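You operate a simulated robot arm through the tools that you are given. There is no shell and no other tool. Be economical: measure what you need, move in short steps, check, and stop when the job is done.

You run a simulated two-armed robot. Do the job below in one go: nothing can be reset, and whatever is moved stays where it is left.

Task
Screw the lid back on the white jar.

Only the result counts: the job must be done as asked and must still hold three seconds after the hand-in. Knocking over, shifting, dropping, spilling or breaking anything else fails it. A push-on lid holds only when it is set on centred and level and pressed home; a screw cap is set on level and turned clockwise until tight.

Robot
Two 7-joint arms with two-finger grippers on one trunk, on a base that drives. Base frame: it is fixed to the floor where the robot stands at the start and does not move with it; the origin is under the middle of the robot, x ahead of it, y to its left, z up. Readings come in m, rad, newtons and seconds.
The left shoulder is at the start at [0.06, 0.123, 0.945], the right one opposite. With the tool pointing down near the work surface each hand reaches from about 0.36 to 0.8 m from the robot's upright axis, wherever it stands, measured 20 degrees to its own side. Payload 1.47 kg a hand.
The tool frame of a hand sits at the grasp point between the pads (the TCP): z along the fingers, y along the line on which they close. The tips reach 0.016 m beyond it. Largest opening 0.087 m; the body of the gripper starts 0.055 m behind the TCP.
Orientation is that of the tool frame in the base frame, as a unit quaternion [x, y, z, w]. With the fingers straight down and closing along the base's y, the tool's x points along the base's -x, its y along +y and its z along -z.

Tools
- The arms move only by the tool send_rows. It takes "left_increments", "right_increments" or both (then of equal length, played together; a hand with none holds still); each is one flat list of numbers, 7 for each row, row after row: the turn, a rotation vector about the base's x, y, z in units of 45 degrees (1.0 is 45 degrees), then the shift along the base's x, y, z in units of 500 mm (1.0 is 500 mm), then the finger opening in m, from 0 to 0.087. In form: [wx, wy, wz, tx, ty, tz, jaw, wx, wy, wz, tx, ty, tz, jaw, ...]. A call has 1 to 20 rows; each row is the pose to reach, as a shift and turn from the pose commanded when the call began. A call with a number of a shift or a turn outside -1 to 1 is refused whole. Each row takes 0.2 s and may step no farther than 0.05 m and 0.15 rad from the row before; otherwise, or with a gripper value out of range, the whole call is refused. Where a pose cannot be reached the arm comes as near as it can. A force on the tool above 40 N (or 10 N above the force at the start of the call, whichever is more), or a blocked arm, ends the call early, and 0.2 s more pass. Each finger travels about 0.153 m/s and halts on what it meets, pressing with about 28 N; the grip force reading is that of the motor and also rises with nothing between the fingers. The clock runs only during rows and for 0.2 s after the last one: add rows that repeat a pose to give the fingers time. The reply holds the time, the measured pose of the TCP, the force on the tool along the base axes, the opening and the grip force, in the units named above and with some noise, with the torque about the TCP (base axes, N m) and any sound that the robot's microphone picked up.
- Cameras (640 x 400 px; columns grow to the right, rows downward): "scene" is now at [0.0899, -0.014, 1.5053]; the picture's right is [-0.17, -0.99, 0.00], its down [-0.68, 0.11, -0.72] and it looks along [0.71, -0.12, -0.69] (base axes); focal length 282 px, centre (320, 200). "left" rides on the left gripper at [0.073, -0.012, -0.09] in its tool frame; the picture's right is [0.16, 0.99, 0.00], its down [-0.72, 0.12, -0.68] and it looks along [-0.67, 0.11, 0.73] (tool axes); focal length 247 px, centre (320, 200). "right" rides on the right gripper at [0.073, 0.012, -0.09] in its tool frame; the picture's right is [-0.16, 0.99, 0.00], its down [-0.72, -0.12, -0.68] and it looks along [-0.67, -0.11, 0.73] (tool axes); focal length 247 px, centre (320, 200). There is no depth. A picture from a camera that has moved, and an enlarged one, comes with that camera's place and axes in the base frame and with its lens.
- camera(camera): a new picture of that camera. No time passes.
- move_column(by): slides the trunk up (or, below 0, down) by that many m; the arms and the scene camera ride with it, the base frame stays. It gives what a move gives, with no picture.
- roll_base(legs): drives the robot by 1 to 6 legs, each [ahead, left, turn to the left] in m, m and rad, along the robot's own axes; the way and the turn of a leg run together, so that a leg with both is an arc; at most 1.5 m and 3.142 rad a leg. The arms and the cameras ride along, it lands a little off, and it stops where it bumps. It gives what a move gives.
- aim_head(pan, tilt): turns the head with the scene camera to pan (to the left, within 2.094 rad either way) and tilt (down, from -0.506 to 1.204), counted from straight ahead of the robot. It gives what a move gives.
- inspect(camera, box): a new picture of the part [left, top, right, bottom] of that camera's present view, enlarged. No time passes.
- hand_in(): hands the job in; it is judged then, once.

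Work in short steps. Places have to be worked out from the pictures, the camera data and where the tool is seen: move nearer, look again, correct. Check each grasp and each placing, and mend what went wrong. You have 120 turns and 92 pictures in all, those below and enlarged ones among them. Open the grippers and draw the arms clear of the work before you hand the job in, unless the task says otherwise; then end with one line.

The tools are called after "Request:" as a command line: name --argument value ..., lists and objects as JSON in quotes. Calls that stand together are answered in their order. send_rows: Moves the arms, as the interface text tells. Its arguments: {"type":"object","properties":{"left_increments":{"type":"array","items":{"type":"number"}},"right_increments":{"type":"array","items":{"type":"number"}}},"required":[]} The other tools are called the same way: move_column (by) slides the trunk up or down; roll_base (legs) drives the base; aim_head (pan, tilt) turns the head that bears the scene camera; camera (camera) takes a picture; inspect (camera, box) takes an enlarged picture of a part of a camera's view; hand_in () hands the job in.

At the start:

```text
time_s: 0.0
left_position: [0.4982, 0.1042, 1.0766]
left_tcp_rot: [0.0, 1.0, -0.001, 0.0]
left_wrist_force: [-0.8, -0.8, 0.2]
left_moment: [0.01, 0.01, 0.0]
left_gripper_width: 0.0872
left_finger_force: 0.0
right_position: [0.3996, -0.238, 1.1387]
right_tcp_rot: [0.001, 1.0, 0.0, 0.0]
right_wrist_force: [-0.3, 0.6, 0.3]
right_moment: [-0.01, -0.01, -0.03]
right_gripper_width: 0.0871
right_finger_force: 0.0
trunk travel left (down, up): [-0.1, 0.13]
robot x, y, heading: [-0.0037, -0.0016, -0.003]
head pan, tilt: [-0.166, 0.763]
```

scene: 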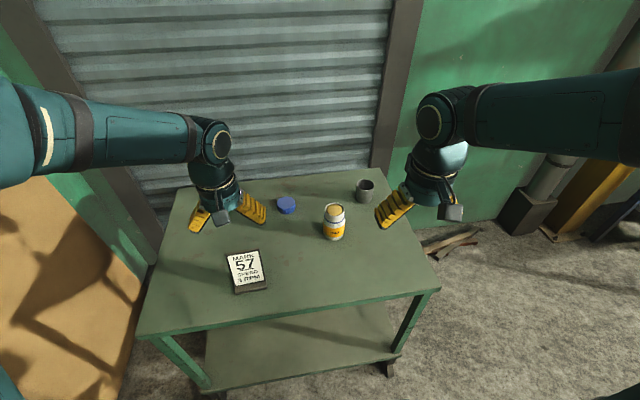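
right: 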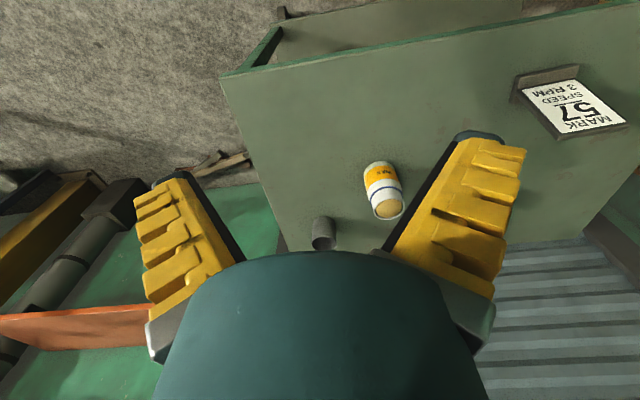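
left: 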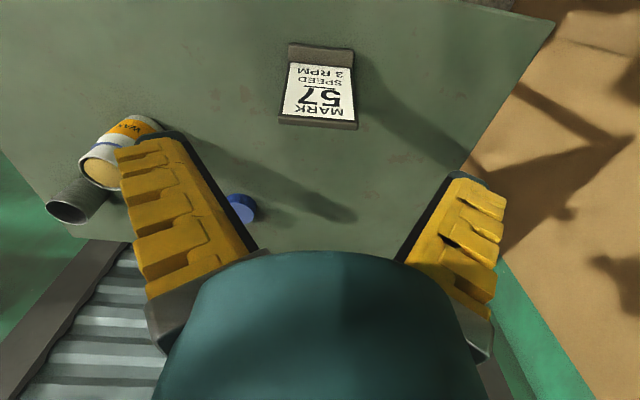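

I see the jar (white with yellow label), a blue lid, a cup, and a sign. I'll enlarge the views to locate them.

Request:
inspect --camera "scene" --box '[260, 160, 400, 250]'

Request:
inspect --camera "scene" --box '[200, 235, 300, 300]'

Request:
inspect --camera "left" --box '[40, 90, 280, 240]'

Request:
inspect --camera "right" --box '[300, 140, 430, 260]'

```text
4.44 times, centred on (330, 205) of scene
camera zoom: at [0.0899, -0.014, 1.5053], right [-0.17, -0.99, 0.0], down [-0.68, 0.11, -0.72], along [0.71, -0.12, -0.69], focal length 1254 px, centre (276, 178)
```

zoom: 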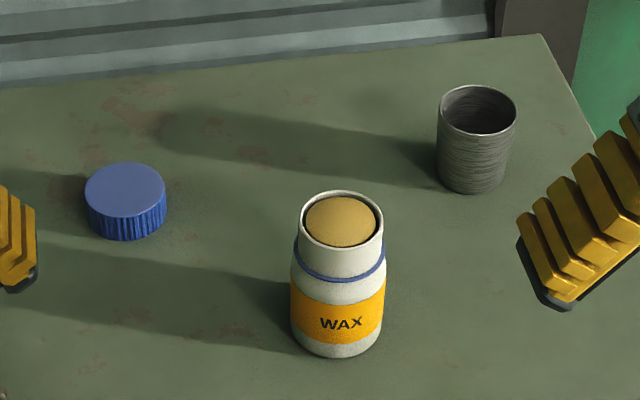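

```text
6.15 times, centred on (250, 268) of scene
camera zoom: at [0.0899, -0.014, 1.5053], right [-0.17, -0.99, 0.0], down [-0.68, 0.11, -0.72], along [0.71, -0.12, -0.69], focal length 1737 px, centre (751, -215)
```

zoom: 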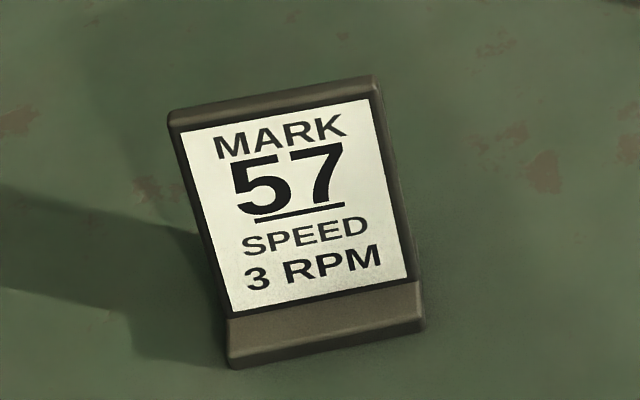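

```text
2.67 times, centred on (160, 165) of left
camera zoom: at [0.425, 0.0919, 1.1666], right [-0.16, 0.99, 0.0], down [0.72, 0.12, 0.68], along [0.67, 0.11, -0.73], focal length 659 px, centre (747, 293)
```

zoom: 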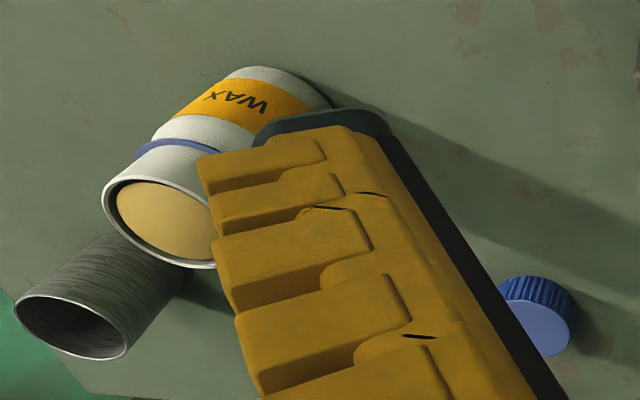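

```text
3.33 times, centred on (365, 200) of right
camera zoom: at [0.3267, -0.2267, 1.2264], right [0.16, 0.99, 0.0], down [0.72, -0.12, 0.68], along [0.67, -0.11, -0.73], focal length 823 px, centre (170, 200)
```

zoom: 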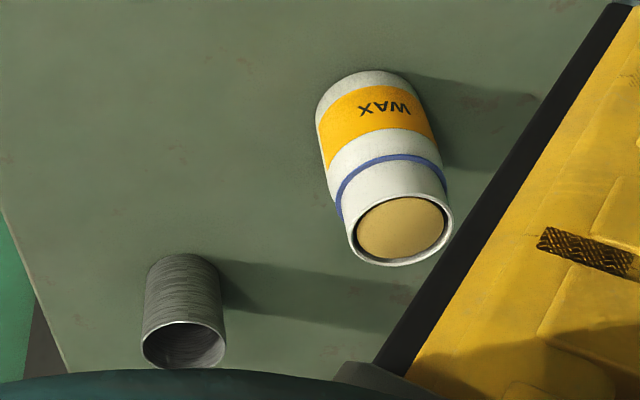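

The jar rim is near (0.655, -0.153, 0.91), the lid near (0.82, -0.01, 0.81), the table top about z 0.79 and its front edge about x 0.42. I check for clearance between base and table before driving closer.

Request:
aim_head --pan 0.0 --tilt 1.2

Request:
camera --camera "scene"

```text
time_s: 0.9
left_position: [0.4973, 0.1037, 1.0765]
left_tcp_rot: [0.0, 1.0, 0.0, 0.0]
left_wrist_force: [0.5, -1.4, 0.1]
left_moment: [0.0, -0.01, 0.02]
left_gripper_width: 0.0872
left_finger_force: 0.1
right_position: [0.3991, -0.2384, 1.1376]
right_tcp_rot: [0.0, 1.0, 0.0, 0.0]
right_wrist_force: [0.8, -0.7, -0.4]
right_moment: [0.01, 0.01, -0.02]
right_gripper_width: 0.0872
right_finger_force: 0.1
trunk travel left (down, up): [-0.1, 0.13]
robot x, y, heading: [-0.0015, 0.0025, 0.001]
head pan, tilt: [0.0, 1.201]
```

```text
84 pictures are left
camera scene: at [0.0646, -0.0004, 1.4747], right [0.0, -1.0, 0.0], down [-0.93, 0.0, -0.36], along [0.36, 0.0, -0.93], focal length 282 px, centre (320, 200)
```

scene: 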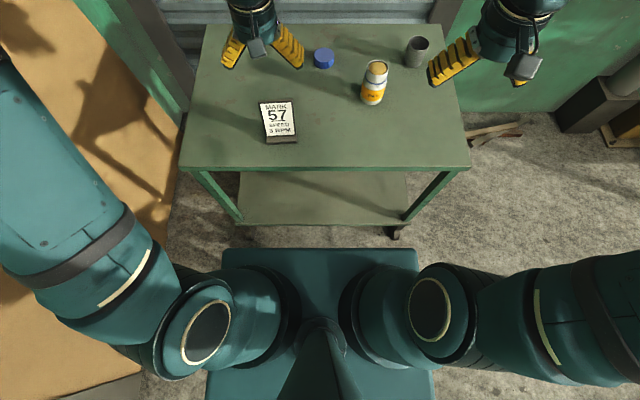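

There is at least 0.1 m between base and table, so I roll ahead 0.08 m.

Request:
roll_base --legs '[[0.08, 0, 0]]'

Request:
aim_head --pan -0.1 --tilt 0.85

Request:
camera --camera "left"

Request:
camera --camera "right"

Request:
inspect --camera "scene" --box '[250, 130, 410, 230]'

```text
time_s: 1.9
left_position: [0.578, 0.104, 1.0757]
left_tcp_rot: [0.0, 1.0, -0.001, -0.001]
left_wrist_force: [0.3, -0.6, -0.1]
left_moment: [0.03, 0.03, -0.03]
left_gripper_width: 0.087
left_finger_force: 0.0
right_position: [0.4785, -0.2379, 1.137]
right_tcp_rot: [0.0, 1.0, 0.0, 0.0]
right_wrist_force: [0.1, -0.1, -0.5]
right_moment: [-0.02, -0.01, 0.0]
right_gripper_width: 0.0869
right_finger_force: 0.1
trunk travel left (down, up): [-0.1, 0.13]
robot x, y, heading: [0.0779, -0.0011, -0.004]
head pan, tilt: [0.0, 1.201]
```

```text
time_s: 2.8
left_position: [0.5769, 0.1032, 1.0782]
left_tcp_rot: [-0.001, 1.0, 0.0, 0.0]
left_wrist_force: [1.2, -0.1, -0.1]
left_moment: [-0.03, 0.02, 0.01]
left_gripper_width: 0.0872
left_finger_force: 0.1
right_position: [0.4766, -0.2378, 1.1376]
right_tcp_rot: [0.001, 1.0, -0.001, 0.0]
right_wrist_force: [0.1, -0.5, 0.0]
right_moment: [0.02, -0.01, 0.0]
right_gripper_width: 0.087
right_finger_force: 0.0
trunk travel left (down, up): [-0.1, 0.13]
robot x, y, heading: [0.0783, 0.0019, 0.001]
head pan, tilt: [-0.099, 0.85]
```

```text
83 pictures are left
camera left: at [0.5029, 0.0923, 1.1666], right [-0.16, 0.99, 0.0], down [0.72, 0.12, 0.68], along [0.67, 0.11, -0.73], focal length 247 px, centre (320, 200)
```

left: 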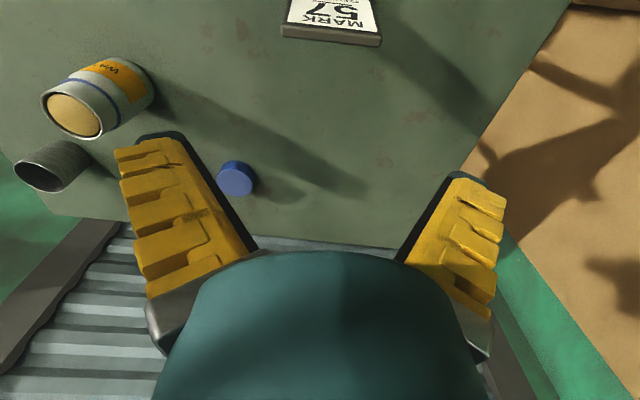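

```text
82 pictures are left
camera right: at [0.4049, -0.2264, 1.2263], right [0.16, 0.99, 0.0], down [0.72, -0.12, 0.68], along [0.67, -0.11, -0.73], focal length 247 px, centre (320, 200)
```

right: 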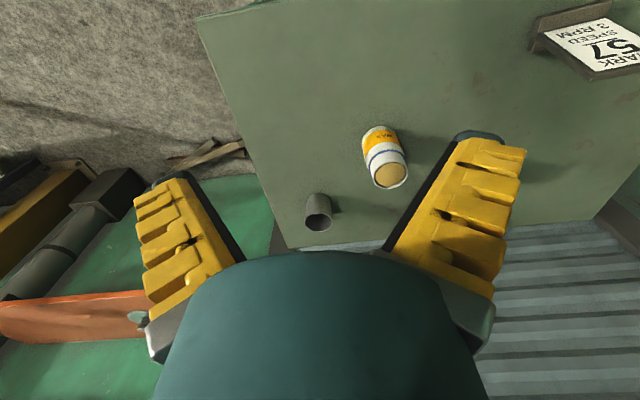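

```text
4.00 times, centred on (330, 180) of scene
camera zoom: at [0.1645, -0.008, 1.4983], right [-0.1, -1.0, 0.0], down [-0.75, 0.07, -0.66], along [0.66, -0.06, -0.75], focal length 1129 px, centre (280, 280)
```

zoom: 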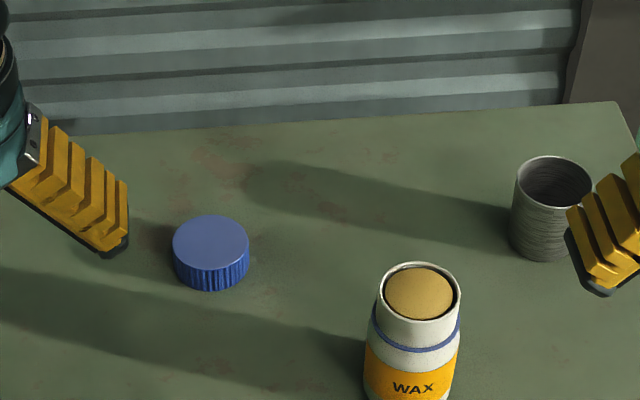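

Refined: the lid's top is near (0.797, -0.008, 0.825), the jar rim near (0.667, -0.152, 0.905). I bring the right hand above the lid at z 0.95 and draw the left hand aside.

Request:
send_rows --right_increments '[0, 0, 0, 0.064, 0.046, -0.037, 0.087, 0, 0, 0, 0.128, 0.092, -0.075, 0.087, 0, 0, 0, 0.192, 0.138, -0.112, 0.087, 0, 0, 0, 0.256, 0.184, -0.15, 0.087, 0, 0, 0, 0.32, 0.23, -0.187, 0.087, 0, 0, 0, 0.384, 0.276, -0.224, 0.087, 0, 0, 0, 0.448, 0.322, -0.262, 0.087, 0, 0, 0, 0.512, 0.368, -0.3, 0.087, 0, 0, 0, 0.576, 0.414, -0.337, 0.087, 0, 0, 0, 0.64, 0.46, -0.374, 0.087, 0, 0, 0, 0.64, 0.46, -0.374, 0.087]' --left_increments '[0, 0, 0, -0.04, 0.06, 0, 0.087, 0, 0, 0, -0.08, 0.12, 0, 0.087, 0, 0, 0, -0.12, 0.18, 0, 0.087, 0, 0, 0, -0.16, 0.24, 0, 0.087, 0, 0, 0, -0.16, 0.24, 0, 0.087, 0, 0, 0, -0.16, 0.24, 0, 0.087, 0, 0, 0, -0.16, 0.24, 0, 0.087, 0, 0, 0, -0.16, 0.24, 0, 0.087, 0, 0, 0, -0.16, 0.24, 0, 0.087, 0, 0, 0, -0.16, 0.24, 0, 0.087, 0, 0, 0, -0.16, 0.24, 0, 0.087]'

Request:
camera --camera "right"

Request:
camera --camera "scene"

```text
time_s: 5.2
left_position: [0.495, 0.2222, 1.0775]
left_tcp_rot: [0.0, 1.0, 0.0, 0.0]
left_wrist_force: [0.2, -0.8, 1.2]
left_moment: [0.03, -0.01, -0.03]
left_gripper_width: 0.0868
left_finger_force: 0.0
right_position: [0.7952, -0.009, 0.9513]
right_tcp_rot: [0.0, 1.0, 0.0, 0.0]
right_wrist_force: [0.0, 0.0, -0.3]
right_moment: [-0.02, -0.03, 0.02]
right_gripper_width: 0.0872
right_finger_force: 0.1
trunk travel left (down, up): [-0.1, 0.13]
robot x, y, heading: [0.0795, -0.0004, -0.001]
head pan, tilt: [-0.099, 0.85]
```

```text
80 pictures are left
camera right: at [0.7224, 0.0028, 1.0405], right [0.16, 0.99, 0.0], down [0.72, -0.12, 0.68], along [0.67, -0.11, -0.73], focal length 247 px, centre (320, 200)
```

right: 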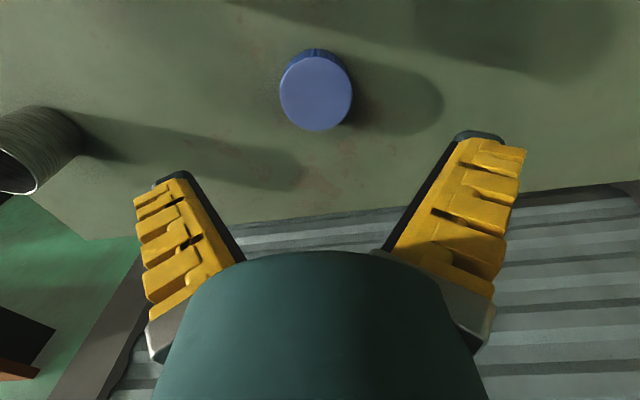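

```text
79 pictures are left
camera scene: at [0.1635, -0.0086, 1.4984], right [-0.1, -1.0, 0.0], down [-0.75, 0.07, -0.66], along [0.66, -0.06, -0.75], focal length 282 px, centre (320, 200)
```

scene: 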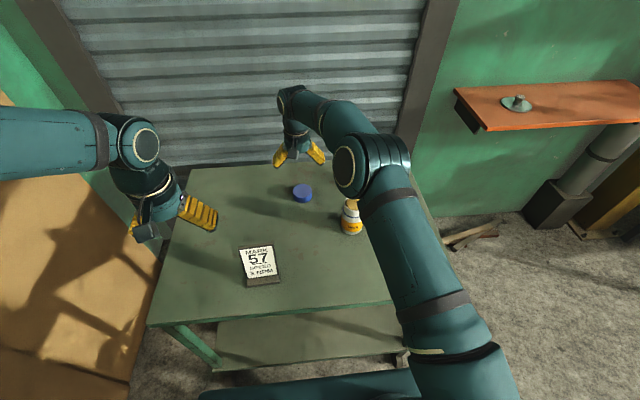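

The wrist view puts the lid at (0.797, -0.012). I lower to z 0.865 and check again.

Request:
send_rows --right_increments '[0, 0, 0, 0.004, -0.004, -0.06, 0.087, 0, 0, 0, 0.004, -0.004, -0.12, 0.087, 0, 0, 0, 0.004, -0.004, -0.172, 0.087, 0, 0, 0, 0.004, -0.004, -0.172, 0.087]'

Request:
camera --camera "right"

Request:
inspect --camera "scene" --box '[260, 140, 380, 245]'

```text
time_s: 6.2
left_position: [0.4957, 0.2233, 1.0761]
left_tcp_rot: [0.0, 1.0, 0.0, 0.0]
left_wrist_force: [0.5, 0.6, 0.5]
left_moment: [0.01, -0.01, 0.0]
left_gripper_width: 0.087
left_finger_force: 0.1
right_position: [0.7984, -0.0107, 0.8642]
right_tcp_rot: [0.0, 1.0, 0.0, -0.001]
right_wrist_force: [0.5, -0.2, 0.3]
right_moment: [0.05, -0.03, -0.01]
right_gripper_width: 0.087
right_finger_force: 0.0
trunk travel left (down, up): [-0.1, 0.13]
robot x, y, heading: [0.0762, -0.0018, -0.002]
head pan, tilt: [-0.099, 0.85]
```

```text
78 pictures are left
camera right: at [0.7257, 0.001, 0.9536], right [0.16, 0.99, 0.0], down [0.72, -0.12, 0.68], along [0.67, -0.11, -0.73], focal length 247 px, centre (320, 200)
```

right: 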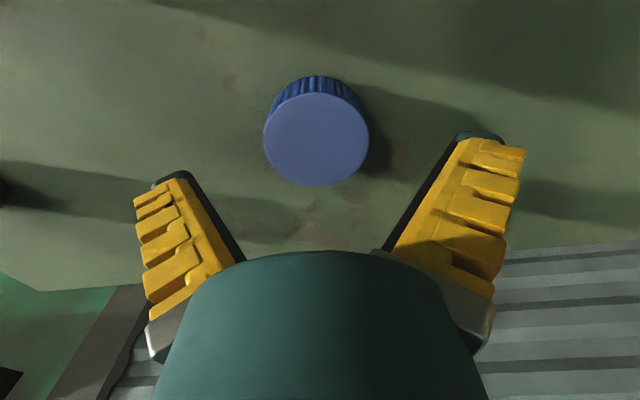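

```text
3.81 times, centred on (320, 192) of scene
camera zoom: at [0.1642, -0.008, 1.4984], right [-0.1, -1.0, 0.0], down [-0.75, 0.07, -0.66], along [0.66, -0.07, -0.75], focal length 1075 px, centre (320, 229)
```

zoom: 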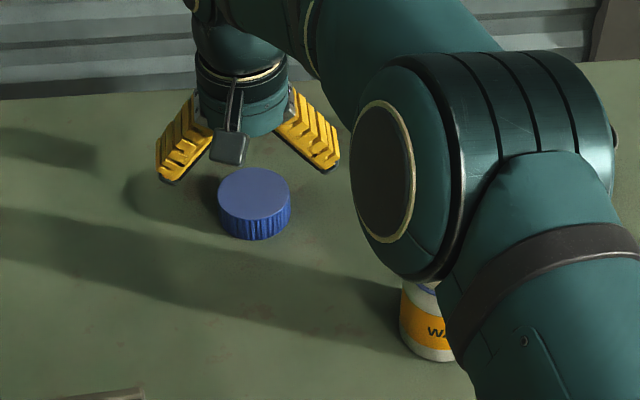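

Estimates of the lid's x and height scatter by about 1 cm; the fingers clear it sideways, so I lower a bit more and look again.

Request:
send_rows --right_increments '[0, 0, 0, 0, 0, -0.024, 0.087, 0, 0, 0, 0, 0, -0.048, 0.087, 0, 0, 0, 0, 0, -0.048, 0.087]'

Request:
camera --camera "right"

Request:
inspect --camera "scene" --box '[270, 150, 350, 210]'

```text
time_s: 7.0
left_position: [0.4947, 0.2233, 1.0766]
left_tcp_rot: [0.0, 1.0, 0.001, 0.0]
left_wrist_force: [0.1, -0.4, 0.6]
left_moment: [0.01, -0.02, 0.0]
left_gripper_width: 0.0869
left_finger_force: 0.1
right_position: [0.7992, -0.0111, 0.8395]
right_tcp_rot: [0.0, 1.0, 0.0, 0.002]
right_wrist_force: [0.2, -0.4, -0.3]
right_moment: [0.0, -0.02, 0.02]
right_gripper_width: 0.0869
right_finger_force: 0.2
trunk travel left (down, up): [-0.1, 0.13]
robot x, y, heading: [0.0785, -0.0012, -0.002]
head pan, tilt: [-0.099, 0.85]
```

```text
76 pictures are left
camera right: at [0.7268, 0.0007, 0.9295], right [0.16, 0.99, 0.0], down [0.72, -0.12, 0.68], along [0.67, -0.11, -0.73], focal length 247 px, centre (320, 200)
```

right: 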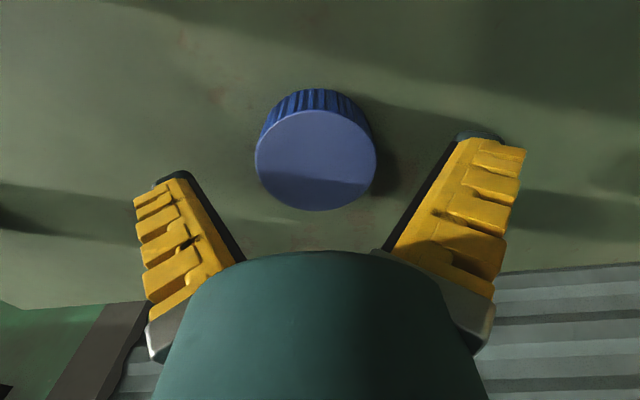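

```text
6.67 times, centred on (310, 180) of scene
camera zoom: at [0.1644, -0.0081, 1.4983], right [-0.1, -1.0, 0.0], down [-0.75, 0.07, -0.66], along [0.66, -0.07, -0.75], focal length 1882 px, centre (387, 333)
```

zoom: 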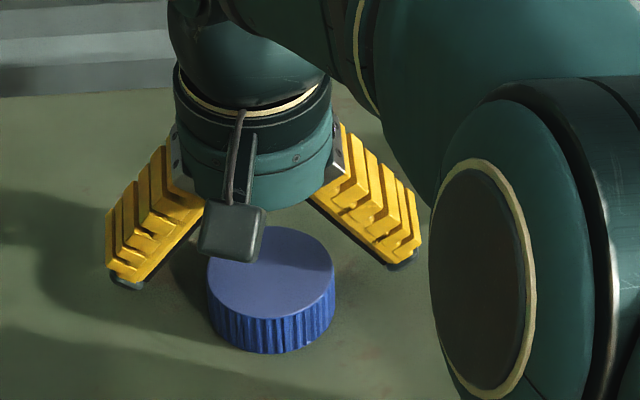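

The lid is centred sideways between the fingers. I lower to TCP z 0.824 and look before closing.

Request:
send_rows --right_increments '[0, 0, 0, 0, 0, -0.016, 0.087, 0, 0, 0, 0, 0, -0.031, 0.087, 0, 0, 0, 0, 0, -0.031, 0.087]'

Request:
camera --camera "right"

Request:
inspect --camera "scene" --box '[270, 150, 350, 210]'

```text
time_s: 7.8
left_position: [0.4955, 0.2229, 1.0773]
left_tcp_rot: [0.0, 1.0, 0.0, 0.001]
left_wrist_force: [-0.3, 0.1, -0.7]
left_moment: [0.01, -0.01, 0.01]
left_gripper_width: 0.0873
left_finger_force: 0.0
right_position: [0.7985, -0.0101, 0.8246]
right_tcp_rot: [0.0, 1.0, 0.0, -0.001]
right_wrist_force: [0.4, -0.6, 0.1]
right_moment: [0.01, -0.01, -0.01]
right_gripper_width: 0.087
right_finger_force: 0.1
trunk travel left (down, up): [-0.1, 0.13]
robot x, y, heading: [0.0735, -0.0017, -0.001]
head pan, tilt: [-0.099, 0.85]
```

```text
74 pictures are left
camera right: at [0.7268, 0.0007, 0.9137], right [0.16, 0.99, 0.0], down [0.72, -0.12, 0.68], along [0.67, -0.11, -0.73], focal length 247 px, centre (320, 200)
```

right: 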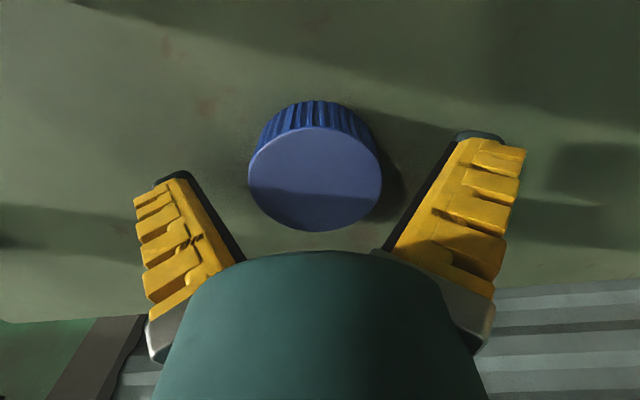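

```text
6.67 times, centred on (310, 180) of scene
camera zoom: at [0.1644, -0.0081, 1.4983], right [-0.1, -1.0, 0.0], down [-0.75, 0.07, -0.66], along [0.66, -0.07, -0.75], focal length 1882 px, centre (387, 333)
```

zoom: 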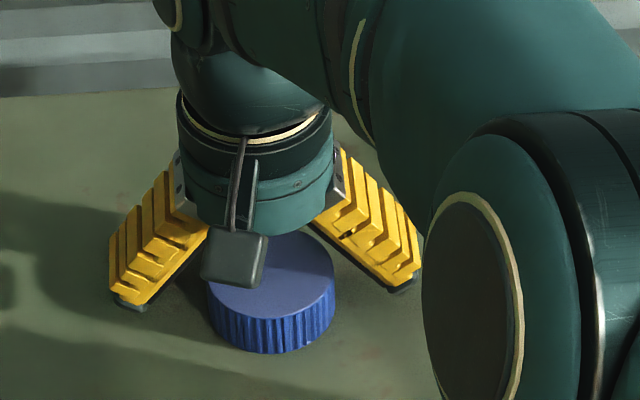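

The lid's top is about level with the TCP and its centre about 4 mm nearer to the robot. I shift -4 mm in x, lower to z 0.817 and close.

Request:
send_rows --right_increments '[0, 0, 0, -0.008, -0.002, -0.008, 0.087, 0, 0, 0, -0.008, -0.002, -0.015, 0.087, 0, 0, 0, -0.008, -0.002, -0.015, 0.075, 0, 0, 0, -0.008, -0.002, -0.015, 0.065, 0, 0, 0, -0.008, -0.002, -0.015, 0.055, 0, 0, 0, -0.008, -0.002, -0.015, 0.045, 0, 0, 0, -0.008, -0.002, -0.015, 0.045]'

Request:
camera --camera "right"

```text
time_s: 9.4
left_position: [0.4951, 0.2228, 1.0758]
left_tcp_rot: [0.0, 1.0, 0.0, -0.001]
left_wrist_force: [-0.4, -0.8, 1.5]
left_moment: [-0.02, 0.02, 0.0]
left_gripper_width: 0.0872
left_finger_force: 0.0
right_position: [0.796, -0.0117, 0.8178]
right_tcp_rot: [0.001, 1.0, -0.001, 0.0]
right_wrist_force: [1.2, 0.5, -0.1]
right_moment: [0.0, 0.01, 0.02]
right_gripper_width: 0.06
right_finger_force: 27.6
trunk travel left (down, up): [-0.1, 0.13]
robot x, y, heading: [0.0742, -0.0034, 0.0]
head pan, tilt: [-0.099, 0.85]
```

```text
72 pictures are left
camera right: at [0.7232, -0.0001, 0.9063], right [0.16, 0.99, 0.0], down [0.72, -0.12, 0.68], along [0.67, -0.11, -0.73], focal length 247 px, centre (320, 200)
```

right: 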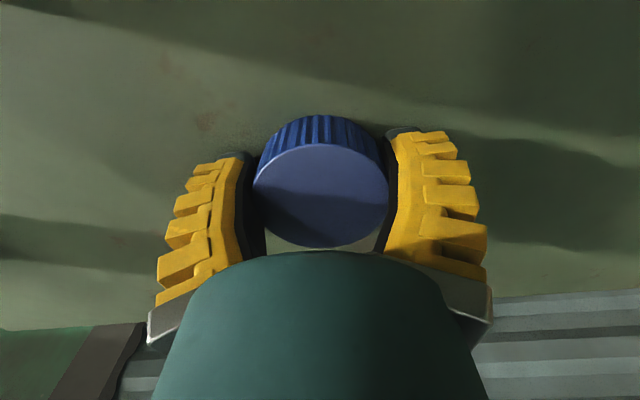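

Grip is firm on the 60 mm lid, centred in the hand with its top 9 mm above the TCP. I lift it to z 1.0 and carry it above the jar.

Request:
send_rows --right_increments '[0, 0, 0, 0, 0, 0.06, 0.045, 0, 0, 0, 0, 0, 0.14, 0.045, 0, 0, 0, 0, 0, 0.22, 0.045, 0, 0, 0, 0, 0, 0.3, 0.045, 0, 0, 0, 0, 0, 0.37, 0.045, 0, 0, 0, -0.06, -0.06, 0.37, 0.045, 0, 0, 0, -0.12, -0.12, 0.37, 0.045, 0, 0, 0, -0.18, -0.18, 0.37, 0.045, 0, 0, 0, -0.23, -0.23, 0.37, 0.045, 0, 0, 0, -0.256, -0.28, 0.37, 0.045, 0, 0, 0, -0.256, -0.28, 0.37, 0.045]'

Request:
camera --camera "right"

Request:
camera --camera "scene"

Request:
camera --camera "left"

```text
time_s: 11.8
left_position: [0.4955, 0.2236, 1.0766]
left_tcp_rot: [0.0, 1.0, 0.0, 0.0]
left_wrist_force: [-1.3, -0.5, -0.2]
left_moment: [-0.02, 0.02, 0.0]
left_gripper_width: 0.0871
left_finger_force: 0.1
right_position: [0.6688, -0.1534, 1.002]
right_tcp_rot: [-0.001, 1.0, 0.0, 0.0]
right_wrist_force: [-0.3, 0.6, -0.1]
right_moment: [-0.04, 0.01, 0.01]
right_gripper_width: 0.0605
right_finger_force: 28.5
trunk travel left (down, up): [-0.1, 0.13]
robot x, y, heading: [0.0771, -0.0005, 0.006]
head pan, tilt: [-0.099, 0.85]
```

```text
71 pictures are left
camera right: at [0.5958, -0.1425, 1.0909], right [0.16, 0.99, 0.0], down [0.72, -0.11, 0.68], along [0.67, -0.11, -0.73], focal length 247 px, centre (320, 200)
```

right: 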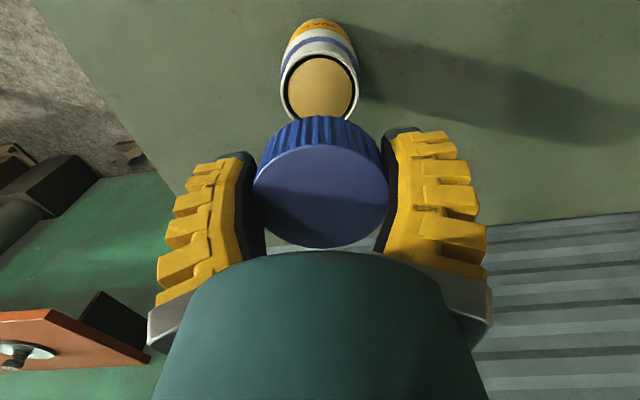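

```text
70 pictures are left
camera scene: at [0.1647, -0.0076, 1.4983], right [-0.1, -1.0, 0.0], down [-0.75, 0.07, -0.66], along [0.66, -0.07, -0.75], focal length 282 px, centre (320, 200)
```

scene: 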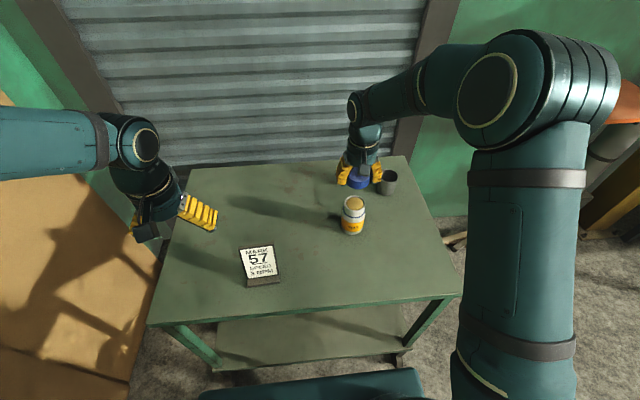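

```text
69 pictures are left
camera left: at [0.4216, 0.2117, 1.1662], right [-0.16, 0.99, 0.0], down [0.72, 0.12, 0.68], along [0.67, 0.11, -0.73], focal length 247 px, centre (320, 200)
```

left: 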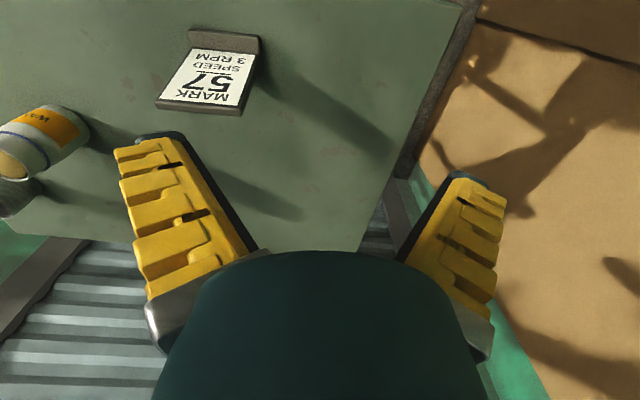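

The lid hangs over the jar, aligned in y. I turn the hand counter-clockwise by 90° (two calls) to gain clockwise travel and to see the x offset from the side.

Request:
send_rows --right_increments '[0, 0, 0.18, 0, 0, 0, 0.045, 0, 0, 0.36, 0, 0, 0, 0.045, 0, 0, 0.54, 0, 0, 0, 0.045, 0, 0, 0.72, 0, 0, 0, 0.045, 0, 0, 0.9, 0, 0, 0, 0.045, 0, 0, 1.0, 0, 0, 0, 0.045, 0, 0, 1.0, 0, 0, 0, 0.045]'

Request:
send_rows --right_increments '[0, 0, 0.18, 0, 0, 0, 0.045, 0, 0, 0.36, 0, 0, 0, 0.045, 0, 0, 0.54, 0, 0, 0, 0.045, 0, 0, 0.72, 0, 0, 0, 0.045, 0, 0, 0.9, 0, 0, 0, 0.045, 0, 0, 1.0, 0, 0, 0, 0.045, 0, 0, 1.0, 0, 0, 0, 0.045]'

Request:
camera --camera "right"

Request:
camera --camera "scene"

```text
time_s: 13.4
left_position: [0.4953, 0.2237, 1.0773]
left_tcp_rot: [0.001, 1.0, 0.0, 0.0]
left_wrist_force: [0.5, 0.6, -0.3]
left_moment: [-0.02, 0.0, 0.02]
left_gripper_width: 0.0869
left_finger_force: 0.0
right_position: [0.667, -0.1508, 1.0022]
right_tcp_rot: [-0.383, 0.924, 0.0, 0.0]
right_wrist_force: [0.7, 0.1, -0.9]
right_moment: [-0.01, -0.01, 0.02]
right_gripper_width: 0.0605
right_finger_force: 27.9
trunk travel left (down, up): [-0.1, 0.13]
robot x, y, heading: [0.0828, 0.0012, 0.0]
head pan, tilt: [-0.099, 0.85]
```

```text
time_s: 15.0
left_position: [0.4948, 0.2232, 1.0757]
left_tcp_rot: [0.0, 1.0, 0.0, 0.0]
left_wrist_force: [-0.2, 1.0, 0.2]
left_moment: [-0.03, 0.02, 0.02]
left_gripper_width: 0.0871
left_finger_force: 0.1
right_position: [0.6668, -0.15, 1.0035]
right_tcp_rot: [0.707, -0.707, 0.0, 0.0]
right_wrist_force: [0.2, -0.1, -0.6]
right_moment: [-0.01, -0.01, 0.0]
right_gripper_width: 0.0602
right_finger_force: 28.2
trunk travel left (down, up): [-0.1, 0.13]
robot x, y, heading: [0.0763, 0.0009, -0.001]
head pan, tilt: [-0.099, 0.85]
```

```text
68 pictures are left
camera right: at [0.656, -0.2236, 1.0913], right [-0.99, 0.16, 0.0], down [0.11, 0.72, 0.68], along [0.11, 0.67, -0.73], focal length 247 px, centre (320, 200)
```

right: 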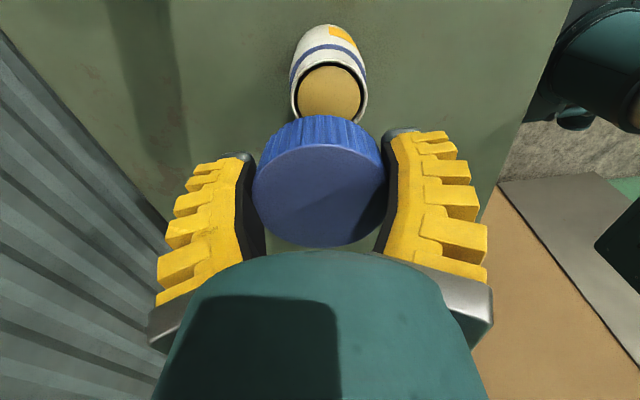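

```text
67 pictures are left
camera scene: at [0.1645, -0.008, 1.4983], right [-0.1, -1.0, 0.0], down [-0.75, 0.07, -0.66], along [0.66, -0.07, -0.75], focal length 282 px, centre (320, 200)
```

scene: 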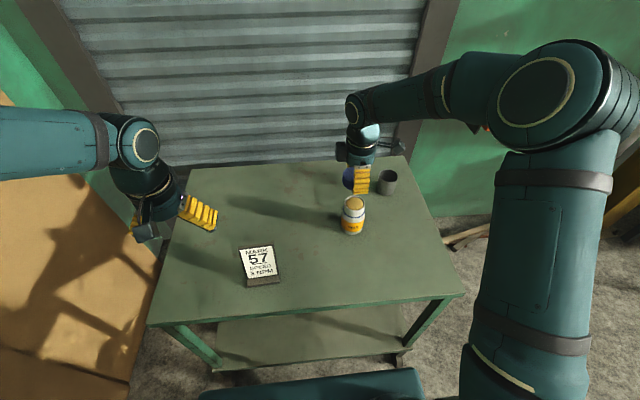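

From the side the jar lies about 6 mm nearer to the robot than the lid. I enlarge to measure it more precisely.

Request:
inspect --camera "right" --box '[240, 10, 400, 110]'

Request:
inspect --camera "right" --box '[240, 110, 400, 250]'

```text
4.00 times, centred on (320, 60) of right
camera zoom: at [0.656, -0.2236, 1.0913], right [-0.99, 0.16, 0.0], down [0.11, 0.72, 0.68], along [0.11, 0.67, -0.73], focal length 988 px, centre (320, 760)
```

zoom: 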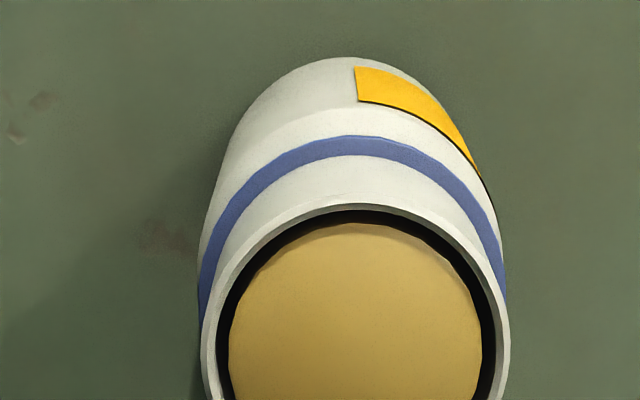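

```text
2.86 times, centred on (320, 180) of right
camera zoom: at [0.656, -0.2236, 1.0913], right [-0.99, 0.16, 0.0], down [0.11, 0.72, 0.68], along [0.11, 0.67, -0.73], focal length 706 px, centre (320, 257)
```

zoom: 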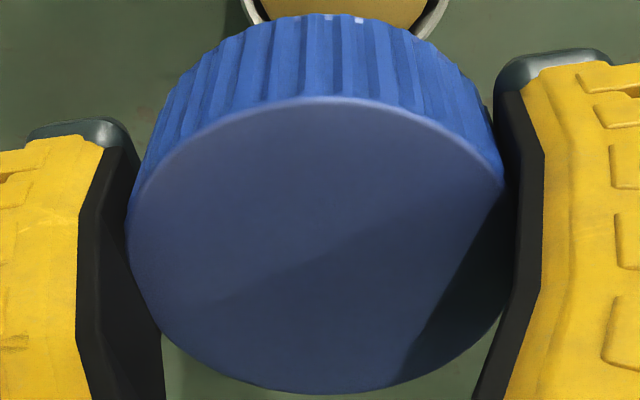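

Correction is -6.5 mm in x and about 0 in y. I apply it and lower to TCP z about 0.937, just above the rim.

Request:
send_rows --right_increments '[0, 0, 0, -0.013, 0, -0.044, 0.045, 0, 0, 0, -0.013, 0, -0.088, 0.045, 0, 0, 0, -0.013, 0, -0.13, 0.045, 0, 0, 0, -0.013, 0, -0.13, 0.045]'

Request:
inspect --camera "right" --box '[240, 10, 400, 110]'

Request:
inspect --camera "scene" --box '[310, 160, 410, 250]'

Request:
inspect --camera "left" --box '[0, 90, 160, 240]'

```text
time_s: 16.0
left_position: [0.4939, 0.2228, 1.0778]
left_tcp_rot: [0.001, 1.0, 0.0, 0.0]
left_wrist_force: [-0.3, -0.8, 0.1]
left_moment: [-0.01, -0.01, 0.0]
left_gripper_width: 0.0871
left_finger_force: 0.3
right_position: [0.6618, -0.1511, 0.9393]
right_tcp_rot: [0.707, -0.707, 0.0, 0.0]
right_wrist_force: [0.0, -0.9, -0.3]
right_moment: [-0.02, -0.01, 0.0]
right_gripper_width: 0.0601
right_finger_force: 27.5
trunk travel left (down, up): [-0.1, 0.13]
robot x, y, heading: [0.0754, 0.0007, -0.0]
head pan, tilt: [-0.099, 0.85]
```

```text
4.00 times, centred on (320, 60) of right
camera zoom: at [0.6497, -0.2246, 1.0271], right [-0.99, 0.16, 0.0], down [0.12, 0.72, 0.68], along [0.11, 0.67, -0.73], focal length 988 px, centre (320, 760)
```

zoom: 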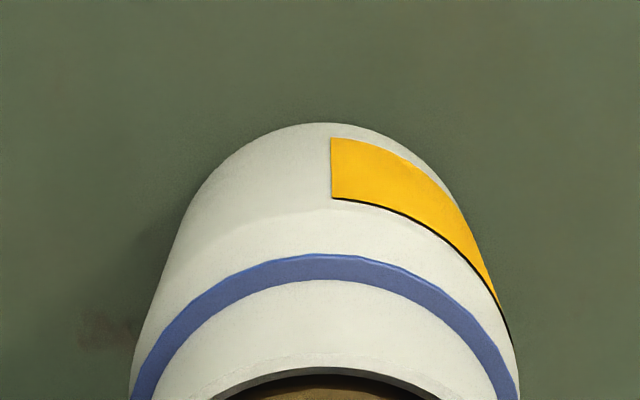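

```text
4.44 times, centred on (360, 205) of scene
camera zoom: at [0.1643, -0.0081, 1.4983], right [-0.1, -1.0, 0.0], down [-0.75, 0.07, -0.66], along [0.66, -0.07, -0.75], focal length 1254 px, centre (142, 178)
```

zoom: 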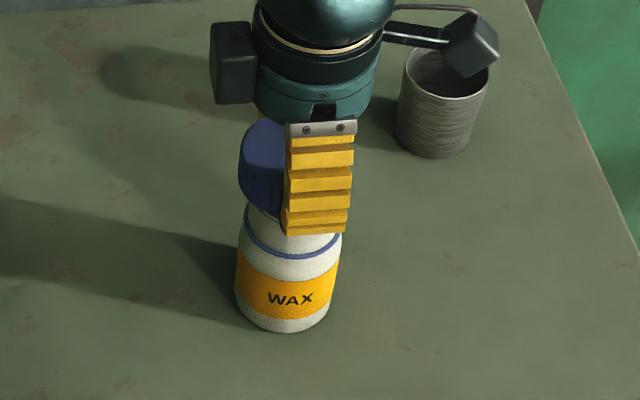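

```text
2.67 times, centred on (80, 165) of left
camera zoom: at [0.4213, 0.2112, 1.1664], right [-0.16, 0.99, 0.0], down [0.72, 0.12, 0.68], along [0.67, 0.11, -0.73], focal length 659 px, centre (960, 293)
```

zoom: 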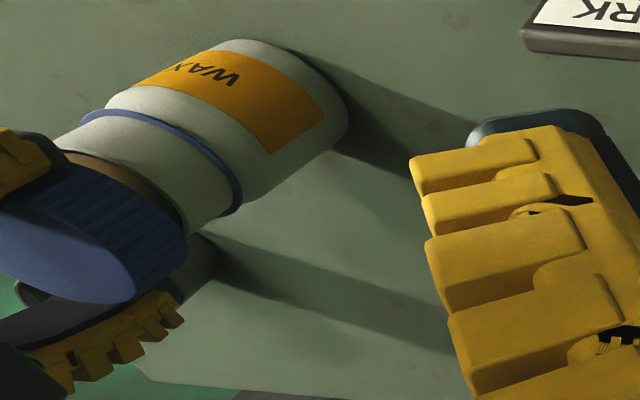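

In the scene view the lid looks a few mm to the left (+y) of the jar. I zoom in on the lid/neck to measure.

Request:
inspect --camera "scene" --box '[355, 180, 395, 220]'

Request:
inspect --camera "right" --box '[240, 110, 400, 250]'

```text
10.00 times, centred on (375, 200) of scene
camera zoom: at [0.1643, -0.0081, 1.4983], right [-0.1, -1.0, 0.0], down [-0.75, 0.07, -0.66], along [0.66, -0.07, -0.75], focal length 2822 px, centre (-230, 200)
```

zoom: 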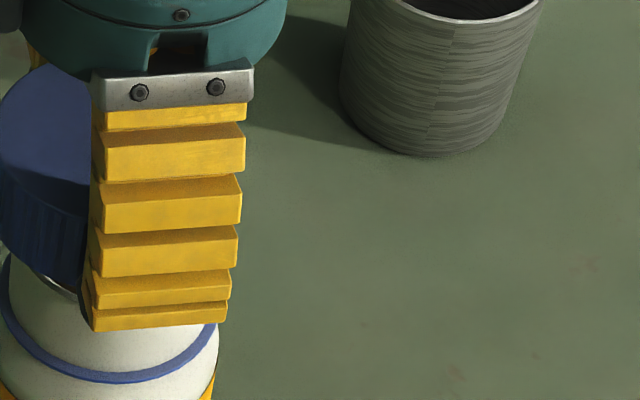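

```text
2.86 times, centred on (320, 180) of right
camera zoom: at [0.6497, -0.2246, 1.0271], right [-0.99, 0.16, 0.0], down [0.12, 0.72, 0.68], along [0.11, 0.67, -0.73], focal length 706 px, centre (320, 257)
```

zoom: 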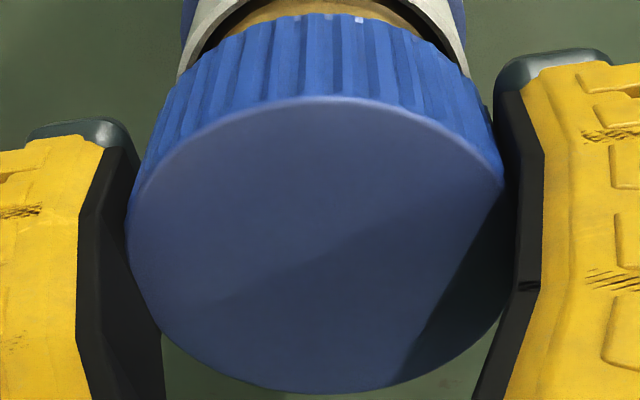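

X is aligned within about 1 mm. I need one more crop including the left edges for y.

Request:
inspect --camera "scene" --box '[350, 180, 400, 220]'

Request:
inspect --camera "scene" --box '[335, 180, 395, 230]'

```text
10.00 times, centred on (375, 200) of scene
camera zoom: at [0.1643, -0.0081, 1.4983], right [-0.1, -1.0, 0.0], down [-0.75, 0.07, -0.66], along [0.66, -0.07, -0.75], focal length 2822 px, centre (-230, 200)
```

zoom: 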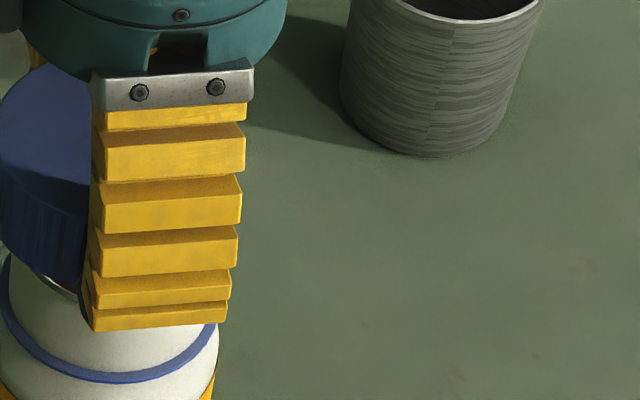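

```text
8.00 times, centred on (365, 205) of scene
camera zoom: at [0.1643, -0.0081, 1.4983], right [-0.1, -1.0, 0.0], down [-0.75, 0.07, -0.66], along [0.66, -0.07, -0.75], focal length 2258 px, centre (-40, 160)
```

zoom: 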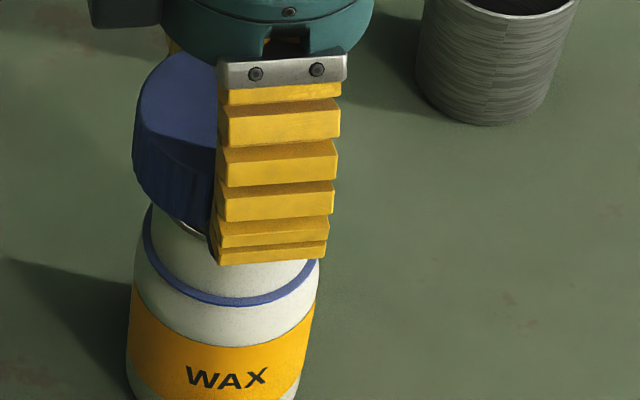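

Scene suggests the lid sits about 6–7 mm toward +y relative to the jar axis. I swing the left hand to give its camera an oblique second view.

Request:
send_rows --left_increments '[0, 0, -0.17, 0.002, -0.07, -0.02, 0.087, 0, 0, -0.34, 0.004, -0.14, -0.04, 0.087, 0, 0, -0.51, 0.006, -0.21, -0.06, 0.087, 0, 0, -0.68, 0.008, -0.28, -0.08, 0.087, 0, 0, -0.85, 0.01, -0.36, -0.094, 0.087, 0, 0, -1.0, 0.01, -0.42, -0.094, 0.087, 0, 0, -1.0, 0.01, -0.42, -0.094, 0.087]'

Request:
camera --camera "left"

```text
time_s: 17.6
left_position: [0.5015, 0.0146, 1.0296]
left_tcp_rot: [0.383, 0.924, 0.0, 0.001]
left_wrist_force: [0.0, -0.4, 0.2]
left_moment: [-0.01, -0.03, 0.01]
left_gripper_width: 0.0871
left_finger_force: 0.0
right_position: [0.6613, -0.1514, 0.9377]
right_tcp_rot: [0.707, -0.707, 0.0, 0.0]
right_wrist_force: [0.2, 0.6, 0.2]
right_moment: [0.0, 0.03, 0.02]
right_gripper_width: 0.0602
right_finger_force: 27.8
trunk travel left (down, up): [-0.1, 0.13]
robot x, y, heading: [0.0786, -0.0001, 0.004]
head pan, tilt: [-0.099, 0.85]
```

```text
57 pictures are left
camera left: at [0.4416, 0.0577, 1.1188], right [0.59, 0.81, 0.0], down [0.59, -0.43, 0.68], along [0.55, -0.4, -0.73], focal length 247 px, centre (320, 200)
```

left: 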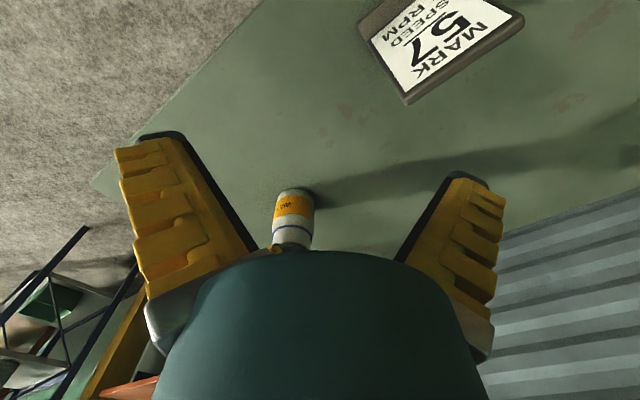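

The lid is hidden by the hand's own body; raising the left hand 0.12 m brings it into view.

Request:
send_rows --left_increments '[0, 0, 0, 0, 0, 0.08, 0.087, 0, 0, 0, 0, 0, 0.16, 0.087, 0, 0, 0, 0, 0, 0.24, 0.087, 0, 0, 0, 0, 0, 0.24, 0.087]'

Request:
inspect --camera "left" --box '[250, 130, 370, 250]'

```text
time_s: 18.6
left_position: [0.5039, 0.0161, 1.1479]
left_tcp_rot: [0.383, 0.924, 0.0, 0.0]
left_wrist_force: [-0.1, 0.3, 1.2]
left_moment: [0.01, -0.02, 0.01]
left_gripper_width: 0.0867
left_finger_force: 0.1
right_position: [0.6606, -0.1511, 0.9382]
right_tcp_rot: [-0.707, 0.707, 0.0, 0.0]
right_wrist_force: [0.4, 0.6, 0.1]
right_moment: [0.0, -0.01, -0.01]
right_gripper_width: 0.0603
right_finger_force: 28.4
trunk travel left (down, up): [-0.1, 0.13]
robot x, y, heading: [0.0785, 0.0016, -0.002]
head pan, tilt: [-0.099, 0.85]
```

```text
3.33 times, centred on (310, 190) of left
camera zoom: at [0.4425, 0.0584, 1.238], right [0.59, 0.81, 0.0], down [0.59, -0.43, 0.68], along [0.55, -0.4, -0.73], focal length 823 px, centre (353, 233)
```

zoom: 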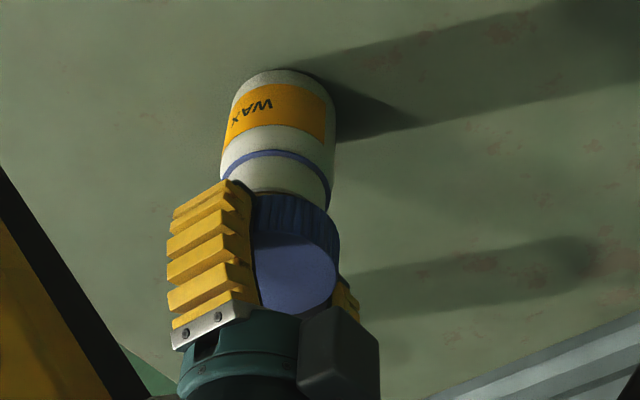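

Both views agree the lid is about 7 mm too far in +y. I shift the right hand -7 mm in y, -1 mm in x, and recheck.

Request:
send_rows --right_increments '[0, 0, 0, -0.002, -0.014, 0, 0.045, 0, 0, 0, -0.002, -0.014, 0, 0.045]'

Request:
inspect --camera "left" --box '[265, 140, 345, 220]'

Request:
inspect --camera "scene" --box '[335, 180, 395, 230]'

```text
time_s: 19.2
left_position: [0.5031, 0.0151, 1.1484]
left_tcp_rot: [0.383, 0.924, -0.001, 0.0]
left_wrist_force: [-0.7, -0.3, -0.9]
left_moment: [-0.01, 0.04, -0.02]
left_gripper_width: 0.0871
left_finger_force: 0.0
right_position: [0.6598, -0.1587, 0.9374]
right_tcp_rot: [0.707, -0.707, 0.0, 0.001]
right_wrist_force: [0.5, -0.4, -0.1]
right_moment: [0.0, -0.03, 0.0]
right_gripper_width: 0.0599
right_finger_force: 28.6
trunk travel left (down, up): [-0.1, 0.13]
robot x, y, heading: [0.0784, -0.0028, 0.0]
head pan, tilt: [-0.099, 0.85]
```

```text
5.00 times, centred on (305, 180) of left
camera zoom: at [0.4423, 0.0587, 1.2377], right [0.59, 0.81, 0.0], down [0.59, -0.43, 0.68], along [0.55, -0.4, -0.73], focal length 1235 px, centre (395, 300)
```

zoom: 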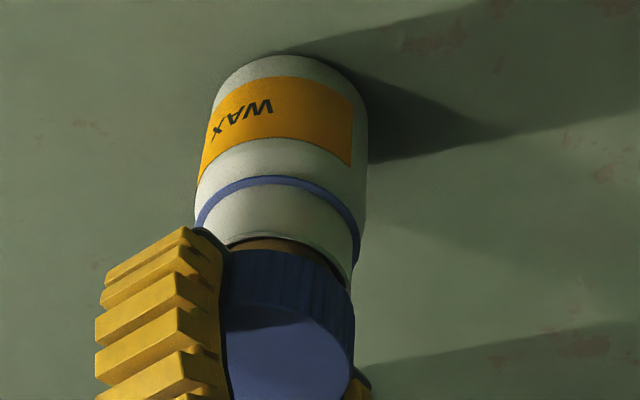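

```text
8.00 times, centred on (365, 205) of scene
camera zoom: at [0.1644, -0.0079, 1.4983], right [-0.1, -1.0, 0.0], down [-0.75, 0.07, -0.66], along [0.66, -0.07, -0.75], focal length 2258 px, centre (-40, 160)
```

zoom: 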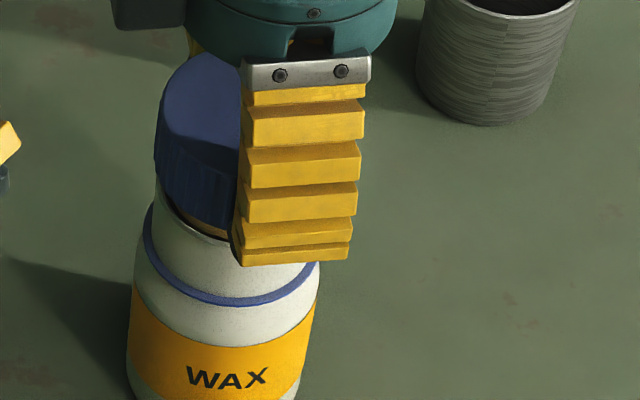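

Now within ~1–2 mm, slight overshoot. I shift back +1.2 mm in y and check x in the right camera.

Request:
send_rows --right_increments '[0, 0, 0, 0, 0.0025, 0, 0.045, 0, 0, 0, 0, 0.0025, 0, 0.045]'

Request:
inspect --camera "right" --box '[240, 50, 400, 150]'

```text
time_s: 19.8
left_position: [0.5033, 0.0155, 1.1482]
left_tcp_rot: [0.383, 0.924, 0.0, -0.001]
left_wrist_force: [0.8, -0.1, -0.9]
left_moment: [-0.03, -0.02, 0.0]
left_gripper_width: 0.0872
left_finger_force: 0.1
right_position: [0.6587, -0.1571, 0.9383]
right_tcp_rot: [0.707, -0.707, 0.0, 0.001]
right_wrist_force: [1.0, -0.7, -0.1]
right_moment: [-0.02, 0.0, -0.03]
right_gripper_width: 0.06
right_finger_force: 28.3
trunk travel left (down, up): [-0.1, 0.13]
robot x, y, heading: [0.0775, 0.0012, -0.003]
head pan, tilt: [-0.099, 0.85]
```

```text
4.00 times, centred on (320, 100) of right
camera zoom: at [0.6483, -0.2302, 1.0266], right [-0.99, 0.16, 0.0], down [0.12, 0.72, 0.68], along [0.11, 0.67, -0.73], focal length 988 px, centre (320, 600)
```

zoom: 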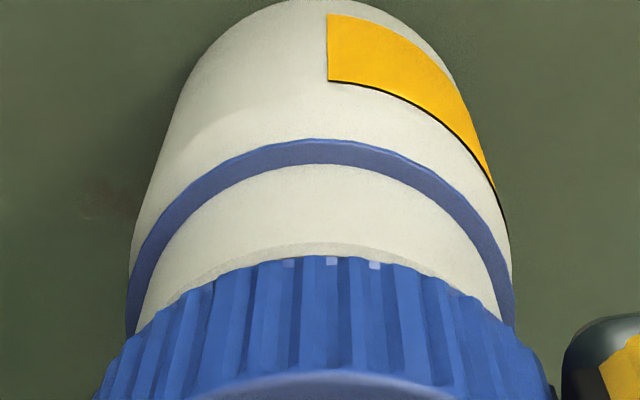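

X is aligned too. I lower in small steps watching for contact.

Request:
send_rows --right_increments '[0, 0, 0, 0, 0, -0.006, 0.045, 0, 0, 0, 0, 0, -0.012, 0.045, 0, 0, 0, 0, 0, -0.018, 0.045, 0, 0, 0, 0, 0, -0.022, 0.045, 0, 0, 0, 0, 0, -0.022, 0.045]'

Request:
inspect --camera "left" --box '[265, 140, 345, 220]'

```text
time_s: 21.0
left_position: [0.503, 0.0153, 1.1492]
left_tcp_rot: [0.383, 0.924, 0.0, 0.0]
left_wrist_force: [-0.5, 0.3, -1.0]
left_moment: [0.01, -0.01, -0.01]
left_gripper_width: 0.087
left_finger_force: 0.0
right_position: [0.6603, -0.1571, 0.9264]
right_tcp_rot: [-0.707, 0.707, 0.0, 0.0]
right_wrist_force: [-0.3, 0.0, -1.0]
right_moment: [-0.03, 0.0, 0.0]
right_gripper_width: 0.0601
right_finger_force: 28.5
trunk travel left (down, up): [-0.1, 0.13]
robot x, y, heading: [0.0782, 0.001, -0.003]
head pan, tilt: [-0.099, 0.85]
```

```text
5.00 times, centred on (305, 180) of left
camera zoom: at [0.4423, 0.0585, 1.2377], right [0.59, 0.81, 0.0], down [0.59, -0.43, 0.68], along [0.55, -0.4, -0.73], focal length 1235 px, centre (395, 300)
```

zoom: 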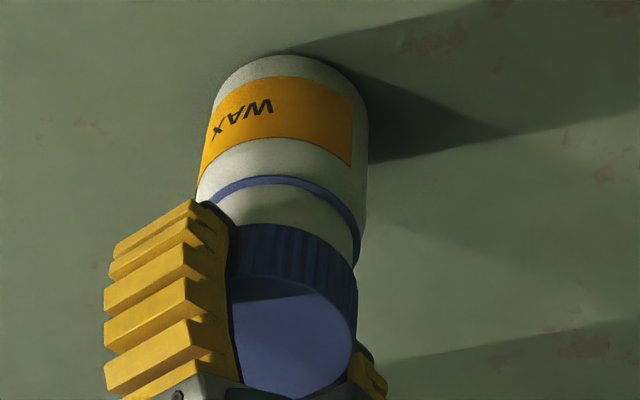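

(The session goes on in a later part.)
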